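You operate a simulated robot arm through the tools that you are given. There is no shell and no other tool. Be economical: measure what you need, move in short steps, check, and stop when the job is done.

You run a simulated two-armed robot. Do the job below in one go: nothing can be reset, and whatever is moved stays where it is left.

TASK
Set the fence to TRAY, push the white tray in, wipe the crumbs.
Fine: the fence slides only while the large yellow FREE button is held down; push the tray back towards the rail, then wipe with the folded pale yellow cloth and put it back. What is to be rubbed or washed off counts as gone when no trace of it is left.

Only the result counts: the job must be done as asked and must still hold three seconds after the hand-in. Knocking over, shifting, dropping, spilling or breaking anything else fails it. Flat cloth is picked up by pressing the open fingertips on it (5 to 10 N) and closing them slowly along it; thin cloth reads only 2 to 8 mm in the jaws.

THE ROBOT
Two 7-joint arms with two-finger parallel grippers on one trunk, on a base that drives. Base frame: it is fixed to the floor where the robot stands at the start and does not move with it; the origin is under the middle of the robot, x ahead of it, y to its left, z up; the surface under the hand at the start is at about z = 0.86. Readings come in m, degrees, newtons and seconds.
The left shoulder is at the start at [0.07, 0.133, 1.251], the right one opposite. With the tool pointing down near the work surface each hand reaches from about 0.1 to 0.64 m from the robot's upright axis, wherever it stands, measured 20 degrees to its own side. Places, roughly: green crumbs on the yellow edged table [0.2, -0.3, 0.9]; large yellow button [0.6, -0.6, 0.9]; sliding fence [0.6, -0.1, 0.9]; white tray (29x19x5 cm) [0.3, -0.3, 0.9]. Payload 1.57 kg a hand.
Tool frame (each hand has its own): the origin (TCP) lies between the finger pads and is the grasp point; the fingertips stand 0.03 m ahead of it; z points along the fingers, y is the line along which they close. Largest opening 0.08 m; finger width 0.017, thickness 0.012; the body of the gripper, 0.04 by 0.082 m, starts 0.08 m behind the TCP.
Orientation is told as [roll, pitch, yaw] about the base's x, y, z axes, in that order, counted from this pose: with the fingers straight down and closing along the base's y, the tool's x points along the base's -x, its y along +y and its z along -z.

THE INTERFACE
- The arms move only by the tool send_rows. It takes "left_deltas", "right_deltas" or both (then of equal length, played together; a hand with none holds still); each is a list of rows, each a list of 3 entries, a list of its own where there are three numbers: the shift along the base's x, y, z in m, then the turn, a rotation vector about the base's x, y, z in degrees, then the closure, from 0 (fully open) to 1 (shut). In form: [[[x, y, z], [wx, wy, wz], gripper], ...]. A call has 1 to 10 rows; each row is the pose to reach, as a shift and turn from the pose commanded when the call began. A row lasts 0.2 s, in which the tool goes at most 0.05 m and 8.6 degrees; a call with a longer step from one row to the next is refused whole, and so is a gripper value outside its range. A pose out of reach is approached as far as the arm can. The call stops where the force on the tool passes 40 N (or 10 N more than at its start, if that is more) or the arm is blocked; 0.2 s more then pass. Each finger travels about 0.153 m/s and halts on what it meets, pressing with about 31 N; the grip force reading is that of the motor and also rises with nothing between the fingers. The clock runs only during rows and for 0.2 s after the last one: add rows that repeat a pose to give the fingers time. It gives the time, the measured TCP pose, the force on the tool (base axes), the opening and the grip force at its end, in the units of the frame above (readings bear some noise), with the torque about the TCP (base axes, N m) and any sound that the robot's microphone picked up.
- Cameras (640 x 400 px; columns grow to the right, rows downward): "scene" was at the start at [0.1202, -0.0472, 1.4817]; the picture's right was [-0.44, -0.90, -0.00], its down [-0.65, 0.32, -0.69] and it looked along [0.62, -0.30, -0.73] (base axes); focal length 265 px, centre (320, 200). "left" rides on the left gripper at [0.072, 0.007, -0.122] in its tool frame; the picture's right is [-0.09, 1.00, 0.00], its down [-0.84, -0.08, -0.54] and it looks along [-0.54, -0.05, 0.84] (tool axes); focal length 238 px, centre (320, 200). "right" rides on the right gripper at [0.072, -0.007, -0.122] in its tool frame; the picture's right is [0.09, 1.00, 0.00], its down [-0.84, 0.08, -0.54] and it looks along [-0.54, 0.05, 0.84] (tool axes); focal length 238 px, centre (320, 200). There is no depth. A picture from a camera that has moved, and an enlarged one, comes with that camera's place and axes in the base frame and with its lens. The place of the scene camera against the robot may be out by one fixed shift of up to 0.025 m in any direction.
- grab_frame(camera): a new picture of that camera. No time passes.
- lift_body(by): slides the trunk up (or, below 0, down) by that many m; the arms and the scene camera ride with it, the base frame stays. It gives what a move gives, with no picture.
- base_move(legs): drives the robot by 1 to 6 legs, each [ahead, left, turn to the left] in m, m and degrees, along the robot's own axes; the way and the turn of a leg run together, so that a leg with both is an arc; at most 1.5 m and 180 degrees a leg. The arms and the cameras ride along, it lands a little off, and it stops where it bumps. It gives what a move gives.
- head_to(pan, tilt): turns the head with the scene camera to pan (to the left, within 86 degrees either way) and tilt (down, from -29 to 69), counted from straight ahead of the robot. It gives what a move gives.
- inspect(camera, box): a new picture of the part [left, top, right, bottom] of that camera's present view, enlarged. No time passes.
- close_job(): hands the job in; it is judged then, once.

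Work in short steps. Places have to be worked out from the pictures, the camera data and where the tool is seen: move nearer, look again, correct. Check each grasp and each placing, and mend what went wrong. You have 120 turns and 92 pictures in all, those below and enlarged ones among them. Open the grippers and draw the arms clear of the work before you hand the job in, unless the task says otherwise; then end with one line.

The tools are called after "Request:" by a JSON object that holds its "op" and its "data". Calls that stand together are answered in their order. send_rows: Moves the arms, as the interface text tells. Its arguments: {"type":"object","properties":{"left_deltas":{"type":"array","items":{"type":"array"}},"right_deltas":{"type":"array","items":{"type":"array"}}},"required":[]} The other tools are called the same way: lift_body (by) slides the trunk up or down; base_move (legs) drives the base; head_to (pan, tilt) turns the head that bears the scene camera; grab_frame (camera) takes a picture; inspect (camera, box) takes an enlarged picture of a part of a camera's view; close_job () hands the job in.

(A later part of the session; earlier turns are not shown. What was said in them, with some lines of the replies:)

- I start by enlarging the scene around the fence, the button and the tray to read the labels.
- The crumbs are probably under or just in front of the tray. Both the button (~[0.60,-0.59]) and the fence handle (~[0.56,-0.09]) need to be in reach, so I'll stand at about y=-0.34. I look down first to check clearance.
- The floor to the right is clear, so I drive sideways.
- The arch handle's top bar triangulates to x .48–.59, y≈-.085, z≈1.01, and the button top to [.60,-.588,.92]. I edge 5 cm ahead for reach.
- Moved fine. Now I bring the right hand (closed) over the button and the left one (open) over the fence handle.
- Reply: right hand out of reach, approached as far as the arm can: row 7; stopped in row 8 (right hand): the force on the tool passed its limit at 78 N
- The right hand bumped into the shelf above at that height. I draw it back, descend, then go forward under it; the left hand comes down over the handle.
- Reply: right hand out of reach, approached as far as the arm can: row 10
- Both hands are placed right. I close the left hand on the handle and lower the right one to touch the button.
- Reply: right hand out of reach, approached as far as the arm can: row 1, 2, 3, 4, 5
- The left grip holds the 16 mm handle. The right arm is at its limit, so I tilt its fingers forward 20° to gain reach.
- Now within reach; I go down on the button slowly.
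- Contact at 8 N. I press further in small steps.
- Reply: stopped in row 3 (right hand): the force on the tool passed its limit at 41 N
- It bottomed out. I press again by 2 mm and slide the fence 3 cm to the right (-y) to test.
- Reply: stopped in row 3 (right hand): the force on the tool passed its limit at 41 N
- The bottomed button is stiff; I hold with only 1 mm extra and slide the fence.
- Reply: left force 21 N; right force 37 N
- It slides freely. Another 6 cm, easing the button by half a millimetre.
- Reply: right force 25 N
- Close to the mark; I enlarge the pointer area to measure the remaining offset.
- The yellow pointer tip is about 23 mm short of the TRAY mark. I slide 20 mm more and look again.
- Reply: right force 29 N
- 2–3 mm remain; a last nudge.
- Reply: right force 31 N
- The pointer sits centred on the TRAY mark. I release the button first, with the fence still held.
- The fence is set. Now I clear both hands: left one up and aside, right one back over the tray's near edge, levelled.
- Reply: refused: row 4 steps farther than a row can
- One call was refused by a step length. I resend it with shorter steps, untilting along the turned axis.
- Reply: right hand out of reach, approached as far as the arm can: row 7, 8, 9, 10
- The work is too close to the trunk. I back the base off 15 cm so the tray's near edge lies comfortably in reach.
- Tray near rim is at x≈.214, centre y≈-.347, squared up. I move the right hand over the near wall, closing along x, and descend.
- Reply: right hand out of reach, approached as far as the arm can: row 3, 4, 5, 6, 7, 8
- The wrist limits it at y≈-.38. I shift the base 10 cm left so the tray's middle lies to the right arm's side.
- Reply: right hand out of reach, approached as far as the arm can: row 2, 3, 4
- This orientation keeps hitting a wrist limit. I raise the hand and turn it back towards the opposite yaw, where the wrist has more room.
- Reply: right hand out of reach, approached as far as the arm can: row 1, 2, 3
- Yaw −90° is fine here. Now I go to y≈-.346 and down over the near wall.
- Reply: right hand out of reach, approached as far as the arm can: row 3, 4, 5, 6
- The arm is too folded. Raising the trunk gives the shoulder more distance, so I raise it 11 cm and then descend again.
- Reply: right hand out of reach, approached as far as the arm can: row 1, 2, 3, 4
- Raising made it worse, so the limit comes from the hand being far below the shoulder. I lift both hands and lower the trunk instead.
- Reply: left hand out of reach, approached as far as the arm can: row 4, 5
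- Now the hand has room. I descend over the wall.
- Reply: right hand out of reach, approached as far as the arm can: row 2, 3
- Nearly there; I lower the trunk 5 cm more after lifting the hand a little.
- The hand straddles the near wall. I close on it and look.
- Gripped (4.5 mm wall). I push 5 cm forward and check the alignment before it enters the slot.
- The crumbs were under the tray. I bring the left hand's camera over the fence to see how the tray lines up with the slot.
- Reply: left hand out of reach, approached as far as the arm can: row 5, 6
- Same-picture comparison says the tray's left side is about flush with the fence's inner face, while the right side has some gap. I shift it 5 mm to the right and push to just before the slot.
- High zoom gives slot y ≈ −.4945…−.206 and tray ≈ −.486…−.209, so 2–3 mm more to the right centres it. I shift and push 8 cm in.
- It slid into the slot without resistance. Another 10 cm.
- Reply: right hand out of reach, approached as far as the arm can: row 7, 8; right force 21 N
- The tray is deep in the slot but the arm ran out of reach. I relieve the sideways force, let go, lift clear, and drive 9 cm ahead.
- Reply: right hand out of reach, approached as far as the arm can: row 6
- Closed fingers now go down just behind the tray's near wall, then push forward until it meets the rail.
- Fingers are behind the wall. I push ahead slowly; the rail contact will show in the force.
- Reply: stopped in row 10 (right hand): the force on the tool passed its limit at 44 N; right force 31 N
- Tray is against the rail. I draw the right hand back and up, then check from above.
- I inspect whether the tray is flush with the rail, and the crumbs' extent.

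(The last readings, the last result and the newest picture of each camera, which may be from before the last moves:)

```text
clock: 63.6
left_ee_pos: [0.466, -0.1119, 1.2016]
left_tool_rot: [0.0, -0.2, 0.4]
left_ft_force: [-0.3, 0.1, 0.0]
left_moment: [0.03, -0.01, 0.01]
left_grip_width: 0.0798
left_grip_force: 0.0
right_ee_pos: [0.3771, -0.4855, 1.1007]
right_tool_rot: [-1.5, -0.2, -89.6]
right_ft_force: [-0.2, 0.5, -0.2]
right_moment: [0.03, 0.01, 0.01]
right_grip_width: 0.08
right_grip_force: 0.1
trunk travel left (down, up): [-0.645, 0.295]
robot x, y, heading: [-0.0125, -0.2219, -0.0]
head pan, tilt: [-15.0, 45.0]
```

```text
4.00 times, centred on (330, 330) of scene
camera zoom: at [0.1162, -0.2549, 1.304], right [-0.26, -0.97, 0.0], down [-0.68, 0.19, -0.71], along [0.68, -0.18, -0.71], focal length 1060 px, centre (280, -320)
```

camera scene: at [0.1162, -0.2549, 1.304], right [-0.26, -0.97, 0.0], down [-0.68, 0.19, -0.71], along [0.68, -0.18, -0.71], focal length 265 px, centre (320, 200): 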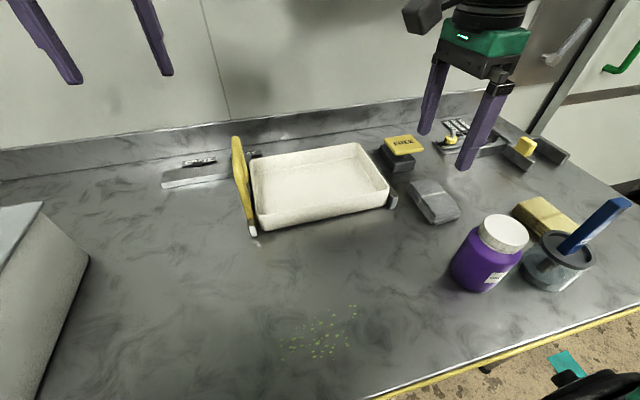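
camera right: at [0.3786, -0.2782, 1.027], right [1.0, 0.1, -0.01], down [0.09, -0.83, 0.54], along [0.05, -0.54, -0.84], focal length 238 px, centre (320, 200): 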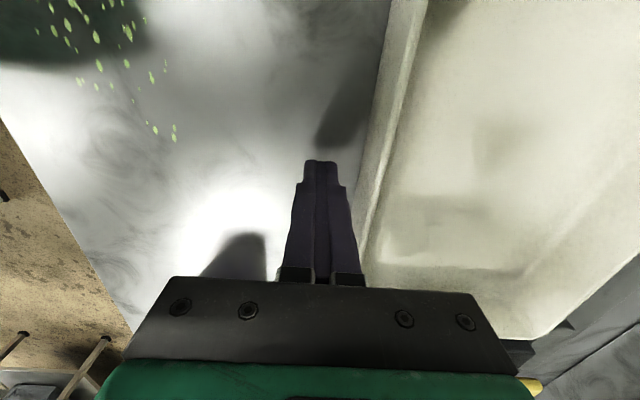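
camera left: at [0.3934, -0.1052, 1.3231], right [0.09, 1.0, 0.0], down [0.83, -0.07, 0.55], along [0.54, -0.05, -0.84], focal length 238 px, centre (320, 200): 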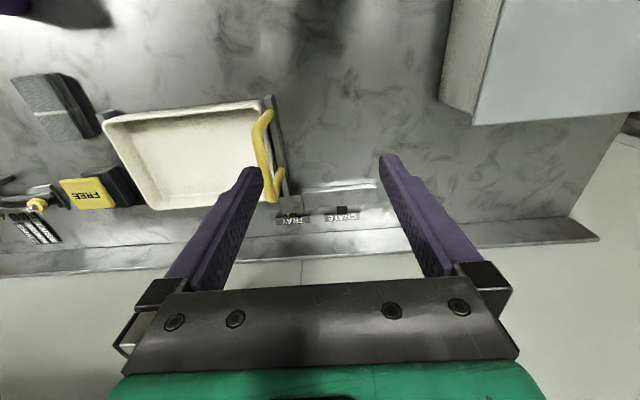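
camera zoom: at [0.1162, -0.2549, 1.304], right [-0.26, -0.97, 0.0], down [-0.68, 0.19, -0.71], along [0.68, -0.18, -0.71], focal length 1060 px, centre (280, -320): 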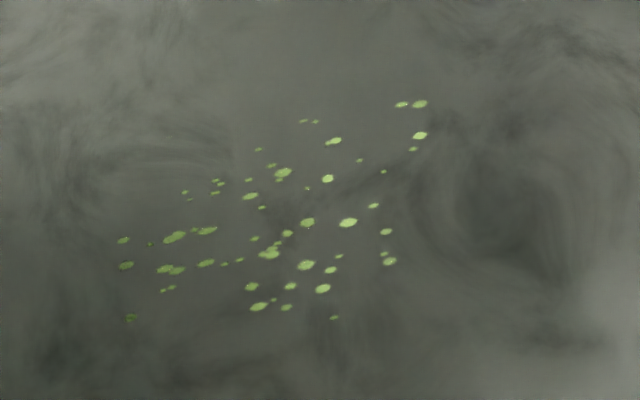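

Fence, tray and rail all look right. Now the cloth: I raise the right hand, turn it back to yaw 0, and shift the base to the right.

Request:
{"op": "send_rows", "data": {"right_deltas": [[[0, 0, 0.03], [0, 0, 8.5], 0], [[0, 0, 0.06], [0, 0, 17], 0], [[0, 0, 0.08], [0, 0, 25.5], 0], [[0, 0, 0.08], [0, 0, 34], 0], [[0, 0, 0.08], [0, 0, 42.5], 0], [[0, 0, 0.08], [0, 0, 51], 0], [[0, 0, 0.08], [0, 0, 59.5], 0], [[0, 0, 0.08], [0, 0, 68], 0], [[0, 0, 0.08], [0, 0, 76.5], 0], [[0, 0, 0.08], [0, 0, 85], 0]]}}

Request:
{"op": "base_move", "data": {"legs": [[-0.05, -0.28, 0]]}}

Request:
{"op": "grab_frame", "data": {"camera": "right"}}

```text
clock: 65.8
left_ee_pos: [0.4655, -0.1111, 1.2005]
left_tool_rot: [0.0, -0.3, 0.3]
left_ft_force: [0.3, -0.3, 0.4]
left_moment: [0.04, 0.0, 0.01]
left_grip_width: 0.08
left_grip_force: 0.0
right_ee_pos: [0.3763, -0.482, 1.1815]
right_tool_rot: [-1.3, -0.4, -4.4]
right_ft_force: [-0.3, 0.0, 0.6]
right_moment: [0.06, 0.01, -0.01]
right_grip_width: 0.08
right_grip_force: 0.1
trunk travel left (down, up): [-0.645, 0.295]
robot x, y, heading: [-0.011, -0.2191, -0.1]
head pan, tilt: [-15.0, 45.0]
```

```text
clock: 67.8
left_ee_pos: [0.4167, -0.3887, 1.2017]
left_tool_rot: [-0.2, -0.2, 0.3]
left_ft_force: [0.4, 0.1, 0.0]
left_moment: [-0.01, 0.01, -0.03]
left_grip_width: 0.0803
left_grip_force: 0.1
right_ee_pos: [0.3253, -0.76, 1.1826]
right_tool_rot: [-1.4, -0.4, -4.5]
right_ft_force: [-0.6, 0.4, 0.1]
right_moment: [-0.01, 0.04, -0.01]
right_grip_width: 0.08
right_grip_force: 0.1
trunk travel left (down, up): [-0.645, 0.295]
robot x, y, heading: [-0.0588, -0.4997, 0.2]
head pan, tilt: [-15.0, 45.0]
```

```text
33 pictures are left
camera right: at [0.2539, -0.758, 1.3038], right [-0.01, 1.0, -0.03], down [0.84, 0.03, 0.55], along [0.55, -0.01, -0.84], focal length 238 px, centre (320, 200)
```

right: 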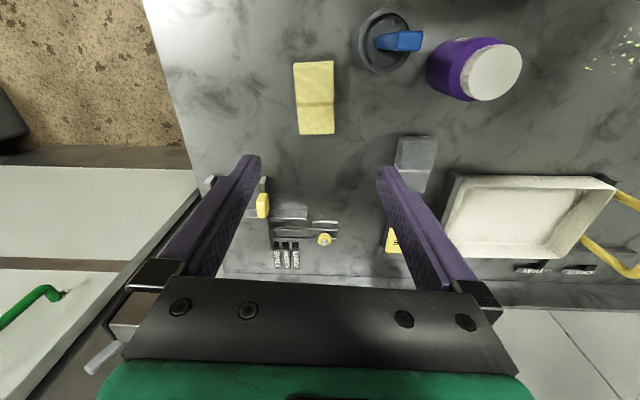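

Cloth is at about [.330,-.776], 11×6.5 cm, long side along x. I zoom to judge its thickness.

Request:
{"op": "inspect", "data": {"camera": "right", "box": [265, 40, 365, 150]}}

Request:
{"op": "head_to", "data": {"pan": -35, "tilt": 45}}

Request:
{"op": "grab_frame", "data": {"camera": "scene"}}

```text
3.64 times, centred on (315, 95) of right
camera zoom: at [0.2539, -0.758, 1.3038], right [-0.01, 1.0, -0.03], down [0.84, 0.03, 0.55], along [0.55, -0.01, -0.84], focal length 867 px, centre (338, 582)
```

zoom: 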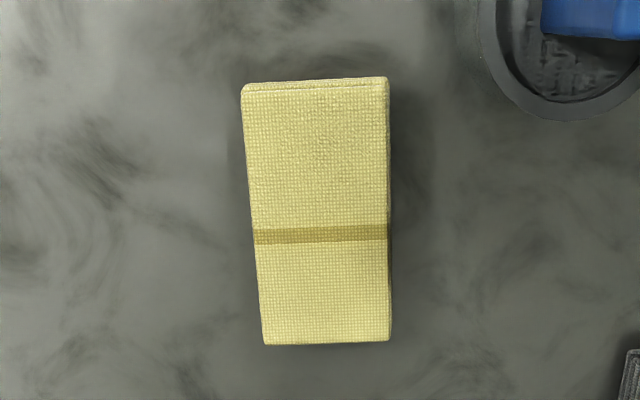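

```text
clock: 68.6
left_ee_pos: [0.4161, -0.3891, 1.2011]
left_tool_rot: [0.0, -0.2, 0.2]
left_ft_force: [0.2, 0.5, 0.2]
left_moment: [0.0, 0.0, 0.0]
left_grip_width: 0.0796
left_grip_force: 0.2
right_ee_pos: [0.3264, -0.7618, 1.1818]
right_tool_rot: [-1.3, -0.4, -4.5]
right_ft_force: [-0.2, 0.2, 1.2]
right_moment: [0.0, -0.02, -0.01]
right_grip_width: 0.08
right_grip_force: 0.1
trunk travel left (down, up): [-0.645, 0.295]
robot x, y, heading: [-0.0602, -0.4983, 0.1]
head pan, tilt: [-35.0, 45.0]
```

```text
31 pictures are left
camera scene: at [0.0547, -0.5579, 1.3041], right [-0.57, -0.82, 0.0], down [-0.58, 0.41, -0.71], along [0.58, -0.41, -0.71], focal length 265 px, centre (320, 200)
```

scene: 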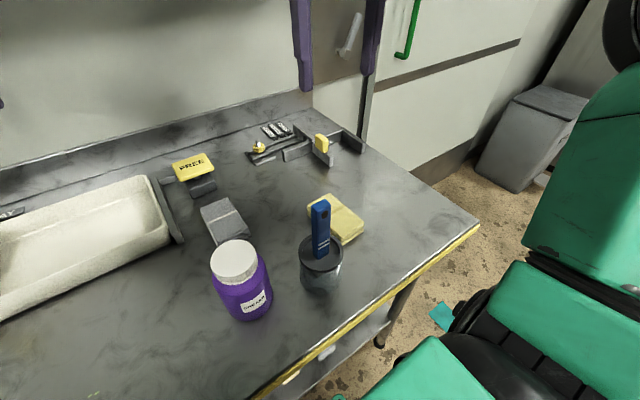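

It is a stack about 2 cm thick and 6.5 cm wide, so it fits within the open fingers. I align above it, level the tool and descend to check.

Request:
{"op": "send_rows", "data": {"right_deltas": [[[0.004, -0.015, -0.03], [1.3, 0.4, 7.4], 0], [[0.004, -0.015, -0.075], [1.3, 0.4, 7.4], 0], [[0.004, -0.015, -0.12], [1.3, 0.4, 7.4], 0], [[0.004, -0.015, -0.165], [1.3, 0.4, 7.4], 0], [[0.004, -0.015, -0.21], [1.3, 0.4, 7.4], 0], [[0.004, -0.015, -0.235], [1.3, 0.4, 7.4], 0]]}}

Request:
{"op": "grab_frame", "data": {"camera": "right"}}

```text
clock: 70.0
left_ee_pos: [0.4165, -0.3895, 1.2019]
left_tool_rot: [-0.1, -0.3, 0.3]
left_ft_force: [-0.2, 0.2, 0.1]
left_moment: [0.01, 0.0, 0.0]
left_grip_width: 0.0801
left_grip_force: 0.1
right_ee_pos: [0.3307, -0.7781, 0.9452]
right_tool_rot: [0.0, 0.1, 2.8]
right_ft_force: [-0.4, -0.3, -0.3]
right_moment: [0.03, 0.04, -0.02]
right_grip_width: 0.0802
right_grip_force: 0.0
trunk travel left (down, up): [-0.645, 0.295]
robot x, y, heading: [-0.0594, -0.4963, 0.0]
head pan, tilt: [-35.0, 45.0]
```

```text
30 pictures are left
camera right: at [0.2596, -0.7876, 1.0678], right [-0.14, 0.99, 0.0], down [0.83, 0.12, 0.54], along [0.54, 0.08, -0.84], focal length 238 px, centre (320, 200)
```

right: 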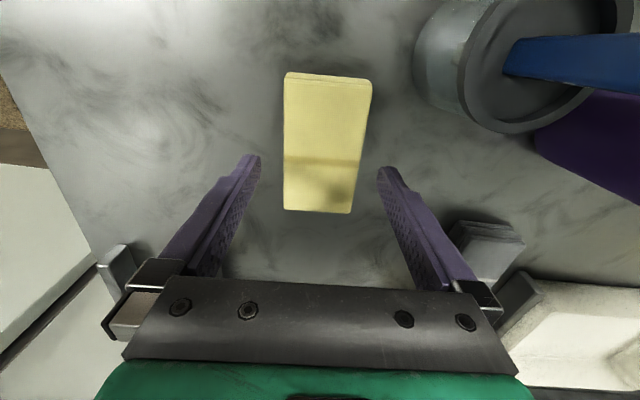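

Aligned within 3 mm. I descend so the fingertips come just above the table on both sides of the stack.

Request:
{"op": "send_rows", "data": {"right_deltas": [[[0.004, 0.003, -0.015], [0, 0, 0.8], 0], [[0.004, 0.003, -0.03], [0, 0, 0.8], 0], [[0.004, 0.003, -0.038], [0, 0, 0.8], 0], [[0.004, 0.003, -0.044], [0, 0, 0.8], 0], [[0.004, 0.003, -0.048], [0, 0, 0.8], 0]]}}

Request:
{"op": "grab_frame", "data": {"camera": "right"}}

```text
clock: 71.2
left_ee_pos: [0.4164, -0.3886, 1.202]
left_tool_rot: [-0.1, -0.2, 0.3]
left_ft_force: [0.4, -0.2, 1.2]
left_moment: [-0.01, -0.02, -0.03]
left_grip_width: 0.0797
left_grip_force: 0.0
right_ee_pos: [0.3335, -0.7734, 0.8973]
right_tool_rot: [0.0, -0.1, 3.8]
right_ft_force: [0.0, -0.9, 0.2]
right_moment: [0.01, 0.02, -0.01]
right_grip_width: 0.0803
right_grip_force: 0.1
trunk travel left (down, up): [-0.645, 0.295]
robot x, y, heading: [-0.0637, -0.4979, -0.1]
head pan, tilt: [-35.0, 45.0]
```

```text
29 pictures are left
camera right: at [0.2629, -0.7841, 1.0204], right [-0.16, 0.99, 0.0], down [0.83, 0.13, 0.54], along [0.54, 0.08, -0.84], focal length 238 px, centre (320, 200)
```

right: 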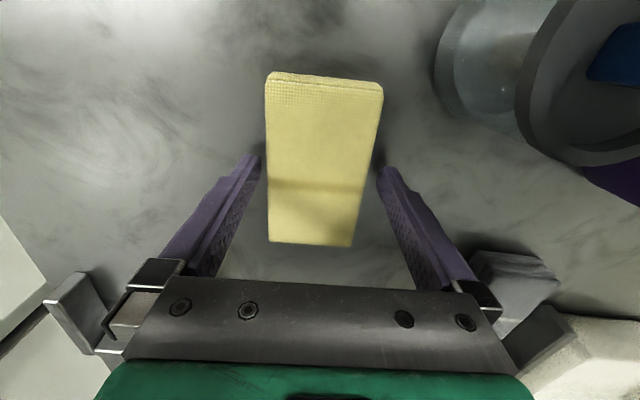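

Straddled without contact. I close slowly.

Request:
{"op": "send_rows", "data": {"right_deltas": [[[0, 0, 0], [0, 0, 0], 0.15], [[0, 0, 0], [0, 0, 0], 0.3], [[0, 0, 0], [0, 0, 0], 0.45], [[0, 0, 0], [0, 0, 0], 0.6], [[0, 0, 0], [0, 0, 0], 0.8], [[0, 0, 0], [0, 0, 0], 1], [[0, 0, 0], [0, 0, 0], 1]]}}

Request:
{"op": "grab_frame", "data": {"camera": "right"}}

```text
clock: 72.8
left_ee_pos: [0.4153, -0.3881, 1.2003]
left_tool_rot: [-0.1, -0.2, 0.3]
left_ft_force: [0.3, 0.7, 0.4]
left_moment: [0.0, 0.01, 0.01]
left_grip_width: 0.08
left_grip_force: 0.1
right_ee_pos: [0.3336, -0.7734, 0.8982]
right_tool_rot: [-0.2, 0.0, 3.8]
right_ft_force: [-0.2, -0.3, 0.2]
right_moment: [0.0, 0.03, 0.0]
right_grip_width: 0.064
right_grip_force: 31.3
trunk travel left (down, up): [-0.645, 0.295]
robot x, y, heading: [-0.0594, -0.5003, 0.1]
head pan, tilt: [-35.0, 45.0]
```

```text
28 pictures are left
camera right: at [0.2629, -0.7841, 1.0205], right [-0.16, 0.99, 0.0], down [0.83, 0.13, 0.54], along [0.54, 0.08, -0.84], focal length 238 px, centre (320, 200)
```

right: 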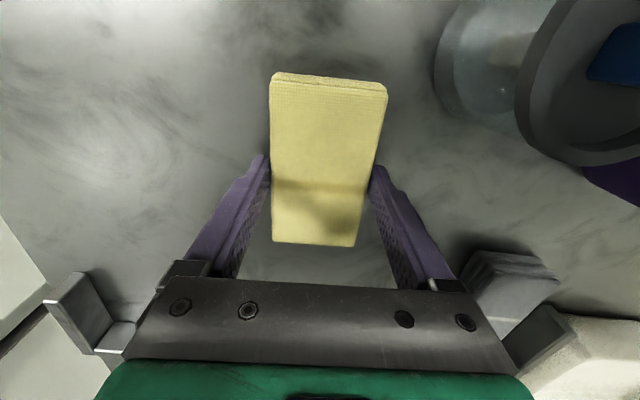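

A firm grip: 64 mm on the stack, at [.3336,-.7734,.898], yaw 3.8 (its place to return). I lift it well above jar and brush.

Request:
{"op": "send_rows", "data": {"right_deltas": [[[0, 0, 0.03], [0, 0, 0], 1], [[0, 0, 0.07], [0, 0, 0], 1], [[0, 0, 0.115], [0, 0, 0], 1], [[0, 0, 0.16], [0, 0, 0], 1], [[0, 0, 0.205], [0, 0, 0], 1], [[0, 0, 0.25], [0, 0, 0], 1], [[0, 0, 0.28], [0, 0, 0], 1]]}}

Request:
{"op": "grab_frame", "data": {"camera": "right"}}

```text
clock: 74.4
left_ee_pos: [0.4162, -0.3885, 1.2026]
left_tool_rot: [0.0, -0.2, 0.2]
left_ft_force: [-0.5, -0.9, -0.6]
left_moment: [0.0, -0.01, 0.01]
left_grip_width: 0.08
left_grip_force: 0.1
right_ee_pos: [0.3323, -0.773, 1.1781]
right_tool_rot: [-0.1, 0.0, 3.7]
right_ft_force: [0.0, 0.6, -0.8]
right_moment: [-0.02, 0.01, -0.01]
right_grip_width: 0.0637
right_grip_force: 31.1
trunk travel left (down, up): [-0.645, 0.295]
robot x, y, heading: [-0.0585, -0.4961, 0.0]
head pan, tilt: [-35.0, 45.0]
```

```text
27 pictures are left
camera right: at [0.2613, -0.7833, 1.301], right [-0.16, 0.99, 0.0], down [0.83, 0.13, 0.54], along [0.54, 0.08, -0.84], focal length 238 px, centre (320, 200)
```

right: 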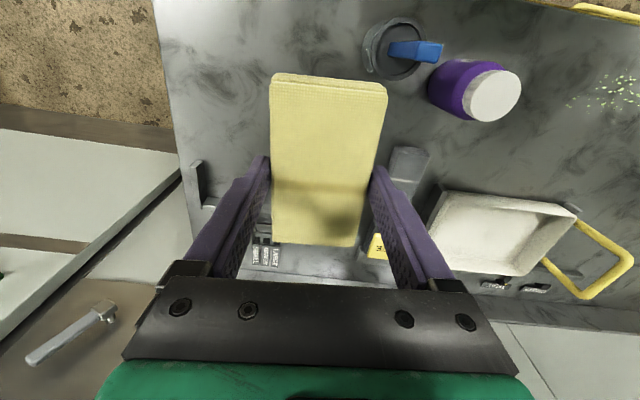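

Cloth is held. I drive left so the crumbs come in front of the right arm.

Request:
{"op": "base_move", "data": {"legs": [[0, 0.3, 0]]}}

Request:
{"op": "send_rows", "data": {"right_deltas": [[[-0.02, 0.04, 0], [0, 0, 0], 1], [[-0.035, 0.08, 0], [0, 0, 0], 1], [[-0.045, 0.12, 0], [0, 0, -3], 1]]}}

Request:
{"op": "grab_frame", "data": {"camera": "right"}}

```text
clock: 76.5
left_ee_pos: [0.418, -0.0848, 1.2018]
left_tool_rot: [-0.1, -0.2, 0.4]
left_ft_force: [-0.3, 0.1, 0.0]
left_moment: [0.01, 0.0, 0.03]
left_grip_width: 0.0799
left_grip_force: 0.1
right_ee_pos: [0.333, -0.4676, 1.1783]
right_tool_rot: [0.1, -0.1, 3.7]
right_ft_force: [0.5, 0.2, -0.5]
right_moment: [0.05, -0.01, -0.01]
right_grip_width: 0.0638
right_grip_force: 30.8
trunk travel left (down, up): [-0.645, 0.295]
robot x, y, heading: [-0.0621, -0.1944, -0.3]
head pan, tilt: [-35.0, 45.0]
```

```text
clock: 77.3
left_ee_pos: [0.4168, -0.0821, 1.2015]
left_tool_rot: [-0.2, -0.3, 0.3]
left_ft_force: [-0.7, -0.6, -0.4]
left_moment: [0.0, 0.0, 0.01]
left_grip_width: 0.0801
left_grip_force: 0.1
right_ee_pos: [0.2892, -0.3459, 1.1772]
right_tool_rot: [-0.1, 0.0, 0.5]
right_ft_force: [-0.5, 0.7, 0.2]
right_moment: [-0.02, 0.02, 0.01]
right_grip_width: 0.0638
right_grip_force: 31.2
trunk travel left (down, up): [-0.645, 0.295]
robot x, y, heading: [-0.0612, -0.1921, -0.2]
head pan, tilt: [-35.0, 45.0]
```

```text
26 pictures are left
camera right: at [0.2168, -0.353, 1.2999], right [-0.1, 0.99, 0.0], down [0.84, 0.09, 0.54], along [0.54, 0.05, -0.84], focal length 238 px, centre (320, 200)
```

right: 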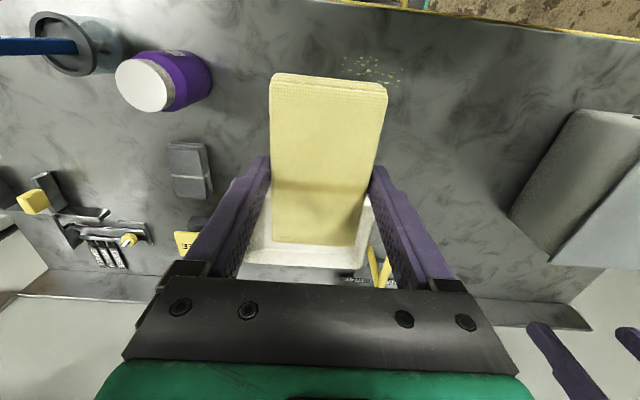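

Crumbs span about x .215–.285, y −.21…−.35; the 11 cm long cloth covers that in x in one pass along y. I lower it at y≈-.41, beside them.

Request:
{"op": "send_rows", "data": {"right_deltas": [[[-0.02, -0.03, -0.03], [0, 0, -0.5], 1], [[-0.037, -0.062, -0.06], [0, 0, -0.5], 1], [[-0.037, -0.062, -0.105], [0, 0, -0.5], 1], [[-0.037, -0.062, -0.15], [0, 0, -0.5], 1], [[-0.037, -0.062, -0.195], [0, 0, -0.5], 1], [[-0.037, -0.062, -0.235], [0, 0, -0.5], 1], [[-0.037, -0.062, -0.262], [0, 0, -0.5], 1], [[-0.037, -0.062, -0.272], [0, 0, -0.5], 1], [[-0.037, -0.062, -0.277], [0, 0, -0.5], 1]]}}

```text
clock: 79.3
left_ee_pos: [0.4163, -0.0833, 1.2024]
left_tool_rot: [-0.2, -0.2, 0.3]
left_ft_force: [0.2, 0.1, 0.2]
left_moment: [-0.02, 0.0, 0.01]
left_grip_width: 0.0802
left_grip_force: 0.1
right_ee_pos: [0.2666, -0.4087, 0.908]
right_tool_rot: [-0.1, 0.0, 0.1]
right_ft_force: [-0.4, 0.1, -0.9]
right_moment: [0.02, 0.02, 0.02]
right_grip_width: 0.0639
right_grip_force: 30.8
right hand out of reach, approached as far as the arm can: row 6, 7, 8, 9
trunk travel left (down, up): [-0.645, 0.295]
robot x, y, heading: [-0.0569, -0.192, -0.1]
head pan, tilt: [-35.0, 45.0]
```

Inner reach limit again; I lift a little, back the base off 10 cm and come down again.

Request:
{"op": "send_rows", "data": {"right_deltas": [[[0, 0, 0.04], [0, 0, 0], 1], [[0, 0, 0.07], [0, 0, 0], 1]]}}

Request:
{"op": "base_move", "data": {"legs": [[-0.1, 0, 0]]}}

Request:
{"op": "send_rows", "data": {"right_deltas": [[[0.04, 0, 0], [0, 0, 0], 1], [[0.075, 0, 0], [0, 0, 0], 1], [[0.085, 0, -0.03], [0, 0, 0], 1], [[0.085, 0, -0.055], [0, 0, 0], 1]]}}

```text
clock: 79.9
left_ee_pos: [0.4165, -0.082, 1.2025]
left_tool_rot: [-0.1, -0.3, 0.2]
left_ft_force: [0.9, 1.2, 0.1]
left_moment: [-0.01, 0.01, 0.01]
left_grip_width: 0.0801
left_grip_force: 0.1
right_ee_pos: [0.2671, -0.4091, 0.9776]
right_tool_rot: [-0.1, 0.1, 0.0]
right_ft_force: [-0.3, 0.4, -0.9]
right_moment: [0.02, -0.02, 0.01]
right_grip_width: 0.0638
right_grip_force: 31.0
trunk travel left (down, up): [-0.645, 0.295]
robot x, y, heading: [-0.0594, -0.194, -0.2]
head pan, tilt: [-35.0, 45.0]
```

```text
clock: 81.0
left_ee_pos: [0.3198, -0.083, 1.2014]
left_tool_rot: [0.0, -0.2, 0.2]
left_ft_force: [-0.2, -0.1, 0.7]
left_moment: [-0.04, 0.04, 0.03]
left_grip_width: 0.0799
left_grip_force: 0.1
right_ee_pos: [0.1705, -0.4102, 0.978]
right_tool_rot: [-0.1, 0.1, 0.1]
right_ft_force: [0.5, 0.3, -0.3]
right_moment: [0.04, 0.02, 0.06]
right_grip_width: 0.0637
right_grip_force: 30.5
trunk travel left (down, up): [-0.645, 0.295]
robot x, y, heading: [-0.1577, -0.1957, -0.2]
head pan, tilt: [-35.0, 45.0]
```

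```text
clock: 82.0
left_ee_pos: [0.3207, -0.0841, 1.201]
left_tool_rot: [0.0, -0.1, 0.2]
left_ft_force: [-0.4, 0.6, 0.1]
left_moment: [-0.02, 0.01, 0.0]
left_grip_width: 0.08
left_grip_force: 0.1
right_ee_pos: [0.2553, -0.4092, 0.9229]
right_tool_rot: [-0.1, 0.0, 0.2]
right_ft_force: [0.6, 0.3, 0.0]
right_moment: [0.01, 0.01, 0.01]
right_grip_width: 0.0638
right_grip_force: 30.7
trunk travel left (down, up): [-0.645, 0.295]
robot x, y, heading: [-0.1557, -0.1944, -0.2]
head pan, tilt: [-35.0, 45.0]
```

Now at [.255,-.409,.923]. I go down gently to contact.

Request:
{"op": "send_rows", "data": {"right_deltas": [[[-0.004, 0, -0.015], [0, 0, 0], 1], [[-0.004, 0, -0.021], [0, 0, 0], 1], [[-0.004, 0, -0.024], [0, 0, 0], 1], [[-0.004, 0, -0.026], [0, 0, 0], 1]]}}

```text
clock: 83.0
left_ee_pos: [0.3173, -0.0835, 1.2023]
left_tool_rot: [-0.1, -0.4, 0.3]
left_ft_force: [0.3, -0.6, -0.8]
left_moment: [0.0, 0.01, -0.01]
left_grip_width: 0.0802
left_grip_force: 0.1
right_ee_pos: [0.2499, -0.4085, 0.8985]
right_tool_rot: [-0.2, -0.2, 0.2]
right_ft_force: [-0.1, -0.9, 9.4]
right_moment: [0.19, 0.01, 0.04]
right_grip_width: 0.0639
right_grip_force: 30.8
trunk travel left (down, up): [-0.645, 0.295]
robot x, y, heading: [-0.1569, -0.1916, -0.1]
head pan, tilt: [-35.0, 45.0]
```

9 N of contact. I sweep across the crumbs towards +y.

Request:
{"op": "send_rows", "data": {"right_deltas": [[[0, 0.025, 0], [0, 0, 0], 1], [[0, 0.05, 0], [0, 0, 0], 1], [[0, 0.075, 0], [0, 0, 0], 1], [[0, 0.1, 0], [0, 0, 0], 1], [[0, 0.125, 0], [0, 0, 0], 1], [[0, 0.15, 0], [0, 0, 0], 1], [[0, 0.175, 0], [0, 0, 0], 1], [[0, 0.2, 0], [0, 0, 0], 1], [[0, 0.225, 0], [0, 0, 0], 1], [[0, 0.24, 0], [0, 0, 0], 1]]}}

Request:
{"op": "grab_frame", "data": {"camera": "right"}}

```text
clock: 85.2
left_ee_pos: [0.3176, -0.0832, 1.2013]
left_tool_rot: [-0.1, -0.2, 0.2]
left_ft_force: [0.1, -0.4, -0.9]
left_moment: [0.0, -0.02, 0.01]
left_grip_width: 0.0801
left_grip_force: 0.0
right_ee_pos: [0.2263, -0.2301, 0.9064]
right_tool_rot: [0.1, 0.0, 0.1]
right_ft_force: [-0.2, -0.4, -1.1]
right_moment: [-0.02, 0.03, 0.02]
right_grip_width: 0.0638
right_grip_force: 31.1
right hand out of reach, approached as far as the arm can: row 7, 8, 9, 10
trunk travel left (down, up): [-0.645, 0.295]
robot x, y, heading: [-0.1597, -0.19, -0.0]
head pan, tilt: [-35.0, 45.0]
```

```text
25 pictures are left
camera right: at [0.155, -0.2378, 1.0279], right [-0.09, 1.0, 0.0], down [0.84, 0.08, 0.54], along [0.54, 0.05, -0.84], focal length 238 px, centre (320, 200)
```

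right: 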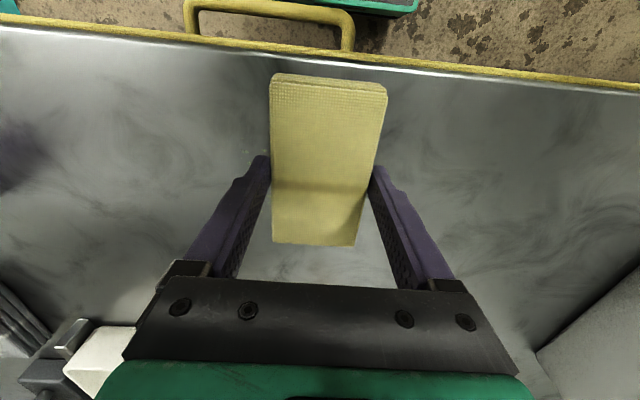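

The wiping works; the arm ran out at y≈-.25. I lift a bit, shift the base left 15 cm and finish the left part.

Request:
{"op": "send_rows", "data": {"right_deltas": [[[0.015, 0, 0.03], [0, 0, 0], 1], [[0.02, -0.03, 0.05], [0, 0, 0], 1]]}}

Request:
{"op": "base_move", "data": {"legs": [[0, 0.16, 0]]}}

Request:
{"op": "send_rows", "data": {"right_deltas": [[[0, -0.04, 0], [0, 0, 0], 1], [[0, -0.085, 0], [0, 0, 0], 1], [[0, -0.13, 0], [0, 0, 0], 1], [[0, -0.16, 0], [0, 0, 0], 1], [[0, -0.16, -0.03], [0, 0, 0], 1]]}}

Request:
{"op": "grab_frame", "data": {"camera": "right"}}

```text
clock: 85.8
left_ee_pos: [0.3176, -0.0839, 1.2024]
left_tool_rot: [-0.1, -0.3, 0.2]
left_ft_force: [0.3, -0.4, -0.5]
left_moment: [0.0, -0.02, -0.01]
left_grip_width: 0.0799
left_grip_force: 0.0
right_ee_pos: [0.2444, -0.2619, 0.9568]
right_tool_rot: [0.0, -0.1, 0.0]
right_ft_force: [-0.2, 0.0, -0.2]
right_moment: [0.05, -0.01, 0.04]
right_grip_width: 0.0638
right_grip_force: 30.7
trunk travel left (down, up): [-0.645, 0.295]
robot x, y, heading: [-0.158, -0.1912, -0.1]
head pan, tilt: [-35.0, 45.0]
```

```text
clock: 87.3
left_ee_pos: [0.3195, 0.074, 1.2024]
left_tool_rot: [0.0, -0.2, 0.2]
left_ft_force: [0.3, 0.5, -1.1]
left_moment: [-0.02, 0.01, -0.02]
left_grip_width: 0.0803
left_grip_force: 0.1
right_ee_pos: [0.2465, -0.1043, 0.9567]
right_tool_rot: [-0.1, 0.0, 0.1]
right_ft_force: [0.1, 0.1, 0.2]
right_moment: [0.0, 0.01, -0.01]
right_grip_width: 0.0638
right_grip_force: 31.5
trunk travel left (down, up): [-0.645, 0.295]
robot x, y, heading: [-0.1576, -0.0376, 0.3]
head pan, tilt: [-35.0, 45.0]
```

```text
clock: 88.5
left_ee_pos: [0.3192, 0.0752, 1.2014]
left_tool_rot: [-0.1, -0.2, 0.2]
left_ft_force: [-0.1, -0.9, -0.5]
left_moment: [-0.02, 0.01, 0.01]
left_grip_width: 0.0799
left_grip_force: 0.0
right_ee_pos: [0.2449, -0.263, 0.926]
right_tool_rot: [0.0, 0.0, 0.0]
right_ft_force: [1.2, -0.2, -1.2]
right_moment: [0.01, 0.04, 0.0]
right_grip_width: 0.0638
right_grip_force: 31.3
trunk travel left (down, up): [-0.645, 0.295]
robot x, y, heading: [-0.1535, -0.0381, 0.2]
head pan, tilt: [-35.0, 45.0]
```

```text
24 pictures are left
camera right: at [0.1741, -0.2696, 1.0476], right [-0.09, 1.0, 0.0], down [0.84, 0.08, 0.54], along [0.54, 0.05, -0.84], focal length 238 px, centre (320, 200)
```

right: 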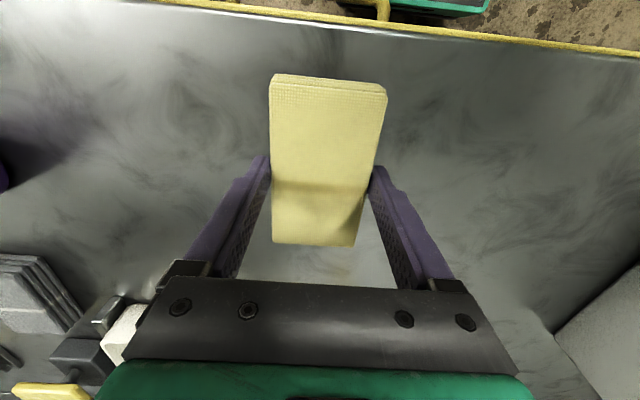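

I press down again here and wipe to y≈-.15 and back to the right.

Request:
{"op": "send_rows", "data": {"right_deltas": [[[0.004, 0, -0.018], [0, 0, 0], 1], [[0.004, 0, -0.025], [0, 0, 0], 1], [[0.004, 0, -0.0285], [0, 0, 0], 1], [[0.004, 0.025, -0.0285], [0, 0, 0], 1], [[0.004, 0.05, -0.0285], [0, 0, 0], 1], [[0.004, 0.075, -0.0285], [0, 0, 0], 1], [[0.004, 0.1, -0.0285], [0, 0, 0], 1], [[0.004, 0.11, -0.0285], [0, 0, 0], 1]]}}

Request:
{"op": "send_rows", "data": {"right_deltas": [[[0, -0.028, 0], [0, 0, 0], 1], [[0, -0.056, 0], [0, 0, 0], 1], [[0, -0.084, 0], [0, 0, 0], 1], [[0, -0.112, 0], [0, 0, 0], 1], [[0, -0.14, 0], [0, 0, 0], 1], [[0, -0.168, 0], [0, 0, 0], 1], [[0, -0.196, 0], [0, 0, 0], 1], [[0, -0.224, 0], [0, 0, 0], 1], [[0, -0.245, 0], [0, 0, 0], 1]]}}

Request:
{"op": "grab_frame", "data": {"camera": "right"}}

```text
clock: 90.3
left_ee_pos: [0.3181, 0.0732, 1.2015]
left_tool_rot: [-0.1, -0.1, 0.2]
left_ft_force: [-0.4, -0.5, 0.0]
left_moment: [-0.01, 0.0, -0.03]
left_grip_width: 0.0803
left_grip_force: 0.1
right_ee_pos: [0.2507, -0.1529, 0.8975]
right_tool_rot: [0.0, 0.0, 0.0]
right_ft_force: [0.0, -0.5, 3.9]
right_moment: [0.04, -0.01, -0.07]
right_grip_width: 0.0637
right_grip_force: 31.1
trunk travel left (down, up): [-0.645, 0.295]
robot x, y, heading: [-0.1586, -0.0341, -0.1]
head pan, tilt: [-35.0, 45.0]
```

```text
clock: 92.3
left_ee_pos: [0.3199, 0.0753, 1.2016]
left_tool_rot: [-0.1, -0.3, 0.2]
left_ft_force: [0.2, -0.3, 0.4]
left_moment: [0.01, -0.03, 0.0]
left_grip_width: 0.08
left_grip_force: 0.1
right_ee_pos: [0.2494, -0.4003, 0.8978]
right_tool_rot: [0.0, 0.0, 0.0]
right_ft_force: [-0.2, -0.4, 0.0]
right_moment: [0.02, -0.07, 0.0]
right_grip_width: 0.0636
right_grip_force: 30.7
trunk travel left (down, up): [-0.645, 0.295]
robot x, y, heading: [-0.1559, -0.0325, -0.4]
head pan, tilt: [-35.0, 45.0]
```

```text
23 pictures are left
camera right: at [0.1787, -0.4067, 1.0203], right [-0.09, 1.0, 0.0], down [0.84, 0.08, 0.54], along [0.54, 0.05, -0.84], focal length 238 px, centre (320, 200)
```

right: 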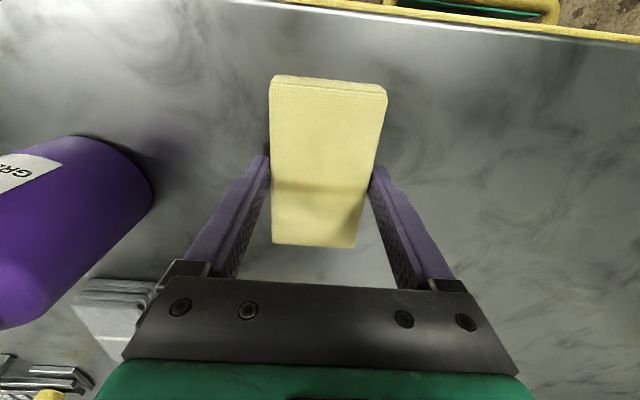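

Now I lift the cloth and look at the wiped area closely.

Request:
{"op": "send_rows", "data": {"right_deltas": [[[0, 0, 0.04], [0, 0, 0], 1], [[0, -0.02, 0.085], [0, 0, 0], 1], [[0, -0.02, 0.13], [0, 0, 0], 1], [[0, -0.02, 0.175], [0, 0, 0], 1], [[0, -0.02, 0.22], [0, 0, 0], 1], [[0.03, -0.02, 0.26], [0, 0, 0], 1], [[0.07, -0.02, 0.28], [0, 0, 0], 1], [[0.11, -0.02, 0.28], [0, 0, 0], 1], [[0.15, -0.02, 0.28], [0, 0, 0], 1]]}}

Request:
{"op": "head_to", "data": {"pan": -35, "tilt": 55}}

Request:
{"op": "grab_frame", "data": {"camera": "scene"}}

Request:
{"op": "grab_frame", "data": {"camera": "right"}}

```text
clock: 94.3
left_ee_pos: [0.3202, 0.0754, 1.201]
left_tool_rot: [-0.1, -0.2, 0.2]
left_ft_force: [-0.7, 0.6, -0.2]
left_moment: [-0.03, 0.03, 0.0]
left_grip_width: 0.0801
left_grip_force: 0.1
right_ee_pos: [0.3363, -0.4094, 1.1438]
right_tool_rot: [-0.1, 0.0, 0.1]
right_ft_force: [-0.7, 0.1, 0.3]
right_moment: [-0.02, 0.01, 0.02]
right_grip_width: 0.0636
right_grip_force: 31.1
right hand out of reach, approached as far as the arm can: row 7, 8, 9
trunk travel left (down, up): [-0.645, 0.295]
robot x, y, heading: [-0.1596, -0.0341, -0.2]
head pan, tilt: [-35.0, 45.0]
```

```text
clock: 95.0
left_ee_pos: [0.3178, 0.0744, 1.2013]
left_tool_rot: [0.0, -0.2, 0.1]
left_ft_force: [-0.2, -0.1, -0.2]
left_moment: [-0.04, -0.02, 0.01]
left_grip_width: 0.0801
left_grip_force: 0.1
right_ee_pos: [0.335, -0.4091, 1.1455]
right_tool_rot: [-0.1, -0.2, 0.1]
right_ft_force: [-0.8, -0.3, -0.3]
right_moment: [-0.03, -0.01, 0.01]
right_grip_width: 0.0638
right_grip_force: 31.5
trunk travel left (down, up): [-0.645, 0.295]
robot x, y, heading: [-0.1558, -0.0333, -0.0]
head pan, tilt: [-35.0, 55.0]
```

```text
22 pictures are left
camera scene: at [-0.0502, -0.0883, 1.2907], right [-0.57, -0.82, 0.0], down [-0.67, 0.47, -0.57], along [0.47, -0.33, -0.82], focal length 265 px, centre (320, 200)
```

scene: 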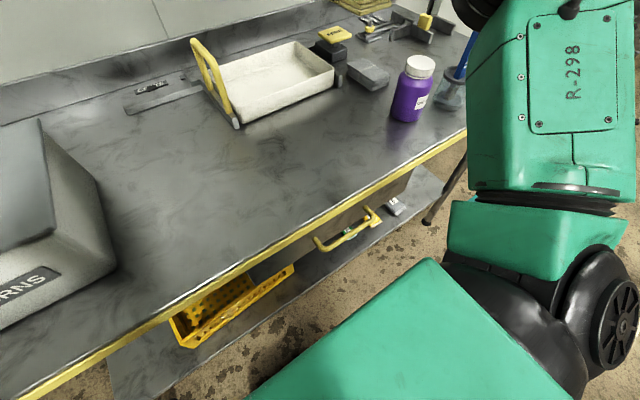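

```text
21 pictures are left
camera right: at [0.2633, -0.4163, 1.267], right [-0.09, 1.0, 0.0], down [0.84, 0.08, 0.54], along [0.54, 0.05, -0.84], focal length 238 px, centre (320, 200)
```

right: 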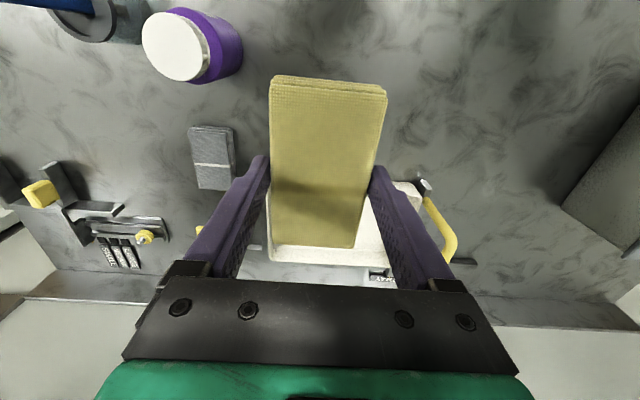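

Request:
{"op": "inspect", "data": {"camera": "scene", "box": [230, 120, 410, 235]}}

```text
3.48 times, centred on (320, 178) of scene
camera zoom: at [-0.0502, -0.0883, 1.2907], right [-0.57, -0.82, 0.0], down [-0.67, 0.47, -0.57], along [0.47, -0.33, -0.82], focal length 922 px, centre (320, 278)
```

zoom: 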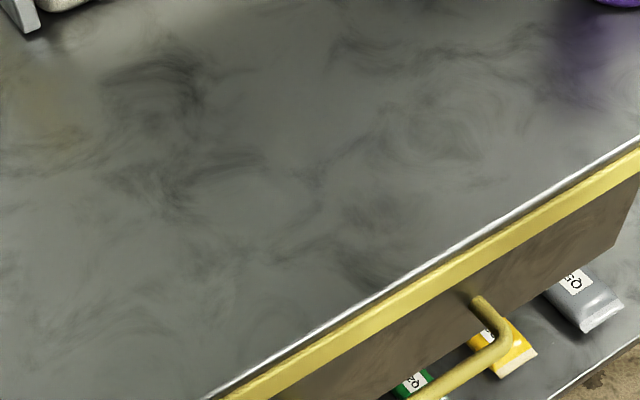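

No trace of crumbs is left. I now drive back to the cloth's place (ahead first, so the cloth stays clear of jar and brush).

Request:
{"op": "base_move", "data": {"legs": [[0.1, 0, 0], [0, -0.46, 0]]}}

Request:
{"op": "send_rows", "data": {"right_deltas": [[[0, 0.03, 0.02], [0, 0, 1.9], 1], [[0, 0.06, 0.03], [0, 0, 3.7], 1]]}}

Request:
{"op": "grab_frame", "data": {"camera": "right"}}

```text
clock: 98.5
left_ee_pos: [0.4162, -0.3914, 1.2019]
left_tool_rot: [0.0, -0.3, -0.4]
left_ft_force: [0.0, -1.3, -0.3]
left_moment: [0.0, 0.02, -0.04]
left_grip_width: 0.0802
left_grip_force: 0.0
right_ee_pos: [0.4266, -0.8746, 1.1458]
right_tool_rot: [-0.1, -0.1, -0.5]
right_ft_force: [0.2, 0.4, -0.4]
right_moment: [0.0, -0.04, 0.0]
right_grip_width: 0.0639
right_grip_force: 31.6
trunk travel left (down, up): [-0.645, 0.295]
robot x, y, heading: [-0.0622, -0.4934, -0.8]
head pan, tilt: [-35.0, 55.0]
```

```text
clock: 99.1
left_ee_pos: [0.4157, -0.3907, 1.2014]
left_tool_rot: [-0.1, -0.3, -0.4]
left_ft_force: [-0.7, 0.0, 0.1]
left_moment: [0.0, 0.01, 0.0]
left_grip_width: 0.0799
left_grip_force: 0.0
right_ee_pos: [0.4151, -0.8143, 1.164]
right_tool_rot: [-0.2, -0.4, 3.2]
right_ft_force: [0.3, 0.3, 0.3]
right_moment: [0.02, -0.01, -0.01]
right_grip_width: 0.0638
right_grip_force: 31.2
right hand out of reach, approached as far as the arm can: row 1, 2
trunk travel left (down, up): [-0.645, 0.295]
robot x, y, heading: [-0.0633, -0.4938, -0.8]
head pan, tilt: [-35.0, 55.0]
```

```text
19 pictures are left
camera right: at [0.3439, -0.8236, 1.2872], right [-0.15, 0.99, 0.0], down [0.83, 0.12, 0.55], along [0.54, 0.08, -0.84], focal length 238 px, centre (320, 200)
```

right: 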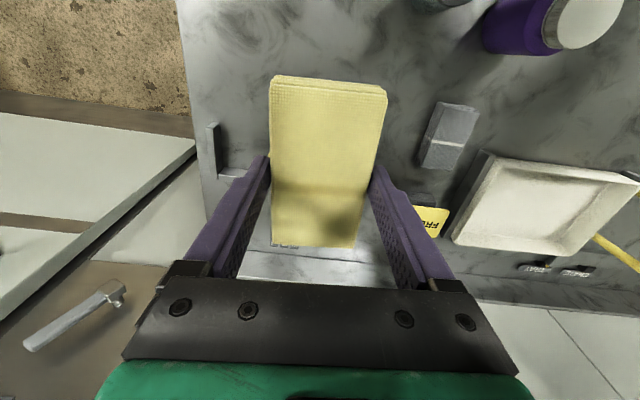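

I go over the old spot and descend.

Request:
{"op": "send_rows", "data": {"right_deltas": [[[-0.04, 0.02, 0], [0, 0, 0.6], 1], [[-0.0815, 0.041, 0], [0.2, 0.4, 0.6], 1], [[-0.0815, 0.041, -0.045], [0.2, 0.4, 0.6], 1], [[-0.0815, 0.041, -0.09], [0.2, 0.4, 0.6], 1], [[-0.0815, 0.041, -0.135], [0.2, 0.4, 0.6], 1], [[-0.0815, 0.041, -0.18], [0.2, 0.4, 0.6], 1], [[-0.0815, 0.041, -0.22], [0.2, 0.4, 0.6], 1]]}}

```text
clock: 100.7
left_ee_pos: [0.4167, -0.3908, 1.2006]
left_tool_rot: [-0.1, -0.1, -0.4]
left_ft_force: [-0.2, 0.8, -0.6]
left_moment: [0.0, 0.01, -0.02]
left_grip_width: 0.08
left_grip_force: 0.0
right_ee_pos: [0.3348, -0.7732, 0.9443]
right_tool_rot: [0.2, 0.3, 3.6]
right_ft_force: [1.3, -0.7, 0.0]
right_moment: [-0.01, 0.0, 0.02]
right_grip_width: 0.0638
right_grip_force: 31.1
trunk travel left (down, up): [-0.645, 0.295]
robot x, y, heading: [-0.0603, -0.4942, -0.5]
head pan, tilt: [-35.0, 55.0]
```

Request:
{"op": "send_rows", "data": {"right_deltas": [[[-0.001, 0, -0.025], [-0.2, -0.3, 0.2], 1], [[-0.001, 0, -0.038], [-0.2, -0.3, 0.2], 1], [[-0.001, 0, -0.044], [-0.2, -0.3, 0.2], 1], [[-0.001, 0, -0.0465], [-0.2, -0.3, 0.2], 1]]}}

```text
clock: 101.7
left_ee_pos: [0.4166, -0.3909, 1.1997]
left_tool_rot: [0.0, -0.1, -0.4]
left_ft_force: [1.1, -0.1, 0.2]
left_moment: [-0.03, -0.03, -0.01]
left_grip_width: 0.08
left_grip_force: 0.0
right_ee_pos: [0.3346, -0.7738, 0.8991]
right_tool_rot: [-0.1, 0.1, 4.1]
right_ft_force: [0.6, -0.3, -0.3]
right_moment: [0.01, -0.04, 0.02]
right_grip_width: 0.0639
right_grip_force: 30.9
trunk travel left (down, up): [-0.645, 0.295]
robot x, y, heading: [-0.062, -0.4971, -0.8]
head pan, tilt: [-35.0, 55.0]
```

At the old place (z .899, just touching). I lower one more millimetre, then open slowly and rise straight up.

Request:
{"op": "send_rows", "data": {"right_deltas": [[[0, 0, -0.0012], [0, 0, 0], 1], [[0, 0, -0.0012], [0, 0, 0], 0.2], [[0, 0, -0.0012], [0, 0, 0], 0], [[0, 0, -0.0012], [0, 0, 0], 0], [[0, 0, 0.02], [0, 0, 0], 0], [[0, 0, 0.06], [0, 0, 0], 0], [[0, 0, 0.105], [0, 0, 0], 0], [[0, 0, 0.15], [0, 0, 0], 0], [[0, 0, 0.195], [0, 0, 0], 0], [[0, 0, 0.24], [0, 0, 0], 0]]}}

Request:
{"op": "grab_frame", "data": {"camera": "right"}}

```text
clock: 103.9
left_ee_pos: [0.4159, -0.3886, 1.2018]
left_tool_rot: [-0.1, -0.2, -0.4]
left_ft_force: [1.0, -0.5, 0.2]
left_moment: [-0.01, -0.03, -0.01]
left_grip_width: 0.0797
left_grip_force: 0.0
right_ee_pos: [0.3346, -0.7723, 1.141]
right_tool_rot: [-0.2, 0.0, 4.0]
right_ft_force: [-0.3, -0.3, 0.4]
right_moment: [0.0, 0.05, -0.01]
right_grip_width: 0.0799
right_grip_force: 0.0
trunk travel left (down, up): [-0.645, 0.295]
robot x, y, heading: [-0.0607, -0.4961, -0.6]
head pan, tilt: [-35.0, 55.0]
```

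```text
18 pictures are left
camera right: at [0.264, -0.7834, 1.2625], right [-0.16, 0.99, 0.0], down [0.83, 0.14, 0.54], along [0.53, 0.09, -0.84], focal length 238 px, centre (320, 200)
```

right: 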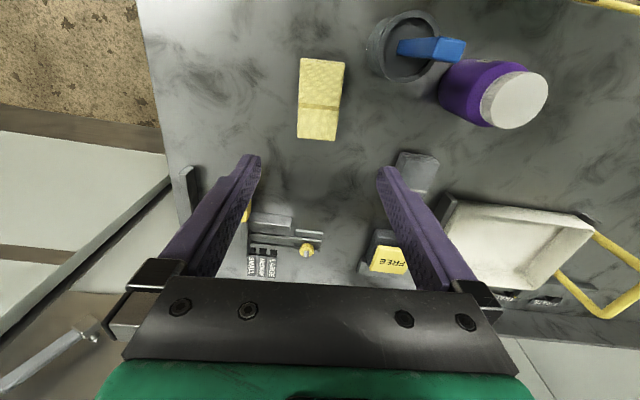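

Cloth is back in place. I back the base off to draw the arms clear and make a final check.

Request:
{"op": "base_move", "data": {"legs": [[-0.25, 0, 0]]}}

Request:
{"op": "head_to", "data": {"pan": 15, "tilt": 35}}

Request:
{"op": "grab_frame", "data": {"camera": "scene"}}

Request:
{"op": "grab_frame", "data": {"camera": "left"}}

```text
clock: 105.7
left_ee_pos: [0.1669, -0.3861, 1.2009]
left_tool_rot: [-0.2, 0.0, -0.2]
left_ft_force: [-0.4, 1.0, -0.1]
left_moment: [0.02, 0.02, -0.04]
left_grip_width: 0.0804
left_grip_force: 0.1
right_ee_pos: [0.0869, -0.7707, 1.1386]
right_tool_rot: [-0.1, 0.1, 4.1]
right_ft_force: [-0.1, 0.3, 1.0]
right_moment: [0.02, 0.03, -0.01]
right_grip_width: 0.0799
right_grip_force: 0.1
trunk travel left (down, up): [-0.645, 0.295]
robot x, y, heading: [-0.31, -0.4909, -0.6]
head pan, tilt: [-35.0, 55.0]
```

```text
clock: 106.9
left_ee_pos: [0.1669, -0.3864, 1.2023]
left_tool_rot: [-0.1, -0.3, -0.2]
left_ft_force: [0.3, 0.2, 0.7]
left_moment: [-0.02, 0.0, 0.04]
left_grip_width: 0.0801
left_grip_force: 0.0
right_ee_pos: [0.0856, -0.7698, 1.1391]
right_tool_rot: [-0.1, 0.1, 4.1]
right_ft_force: [-0.4, -0.9, -0.8]
right_moment: [-0.03, 0.02, -0.02]
right_grip_width: 0.08
right_grip_force: 0.1
trunk travel left (down, up): [-0.645, 0.295]
robot x, y, heading: [-0.3106, -0.4915, -0.6]
head pan, tilt: [15.0, 35.0]
```

```text
17 pictures are left
camera scene: at [-0.178, -0.4827, 1.3189], right [0.25, -0.97, 0.0], down [-0.56, -0.14, -0.82], along [0.79, 0.2, -0.57], focal length 265 px, centre (320, 200)
```

scene: 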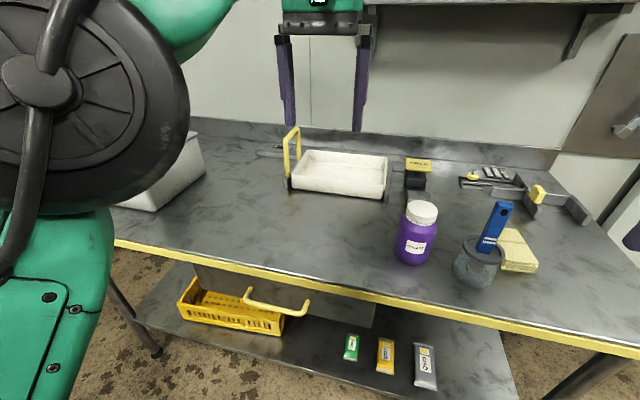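

```text
16 pictures are left
camera left: at [0.0936, -0.3792, 1.3226], right [0.1, 1.0, 0.0], down [0.83, -0.08, 0.54], along [0.54, -0.05, -0.84], focal length 238 px, centre (320, 200)
```

left: 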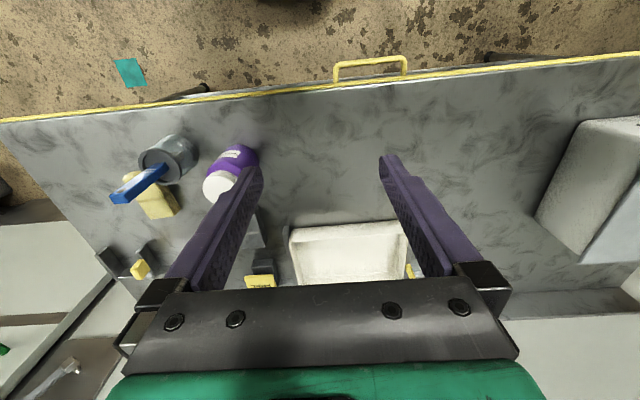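

Everything stands in place. I zoom once on the wiped area and once on the tray, fence and label before handing in.

Request:
{"op": "inspect", "data": {"camera": "left", "box": [260, 70, 480, 210]}}

Request:
{"op": "inspect", "data": {"camera": "scene", "box": [250, 110, 450, 235]}}

```text
2.86 times, centred on (370, 140) of left
camera zoom: at [0.0936, -0.3792, 1.3226], right [0.1, 1.0, 0.0], down [0.83, -0.08, 0.54], along [0.54, -0.05, -0.84], focal length 681 px, centre (177, 371)
```

zoom: 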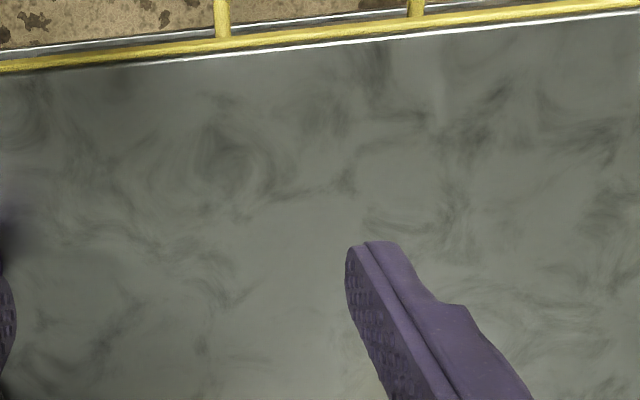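

```text
3.20 times, centred on (350, 172) of scene
camera zoom: at [-0.178, -0.4827, 1.3189], right [0.25, -0.97, 0.0], down [-0.56, -0.14, -0.82], along [0.79, 0.2, -0.57], focal length 848 px, centre (224, 288)
```

zoom: 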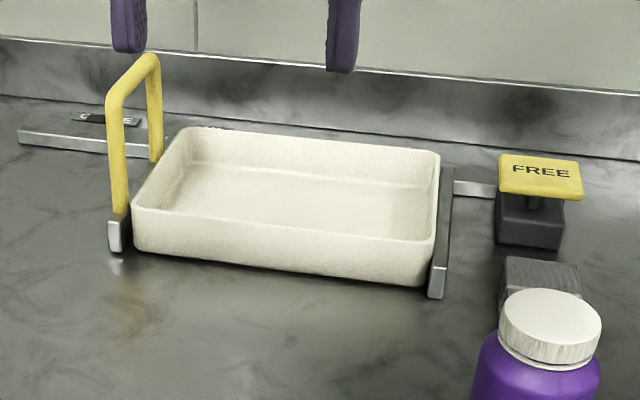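

The table is clean, the tray is seated against the rail with the fence at TRAY, the cloth is back and the hands are open and clear. I hand it in.

Request:
{"op": "close_job", "data": {}}

```text
The job is handed in.
```

The fence is set to TRAY, the white tray is pushed back against the rail, the crumbs are wiped off with no trace visible, and the yellow cloth is back where it was. On the way in, the right hand hit the shelf above the button once (78 N), and I saw nothing moved by it.
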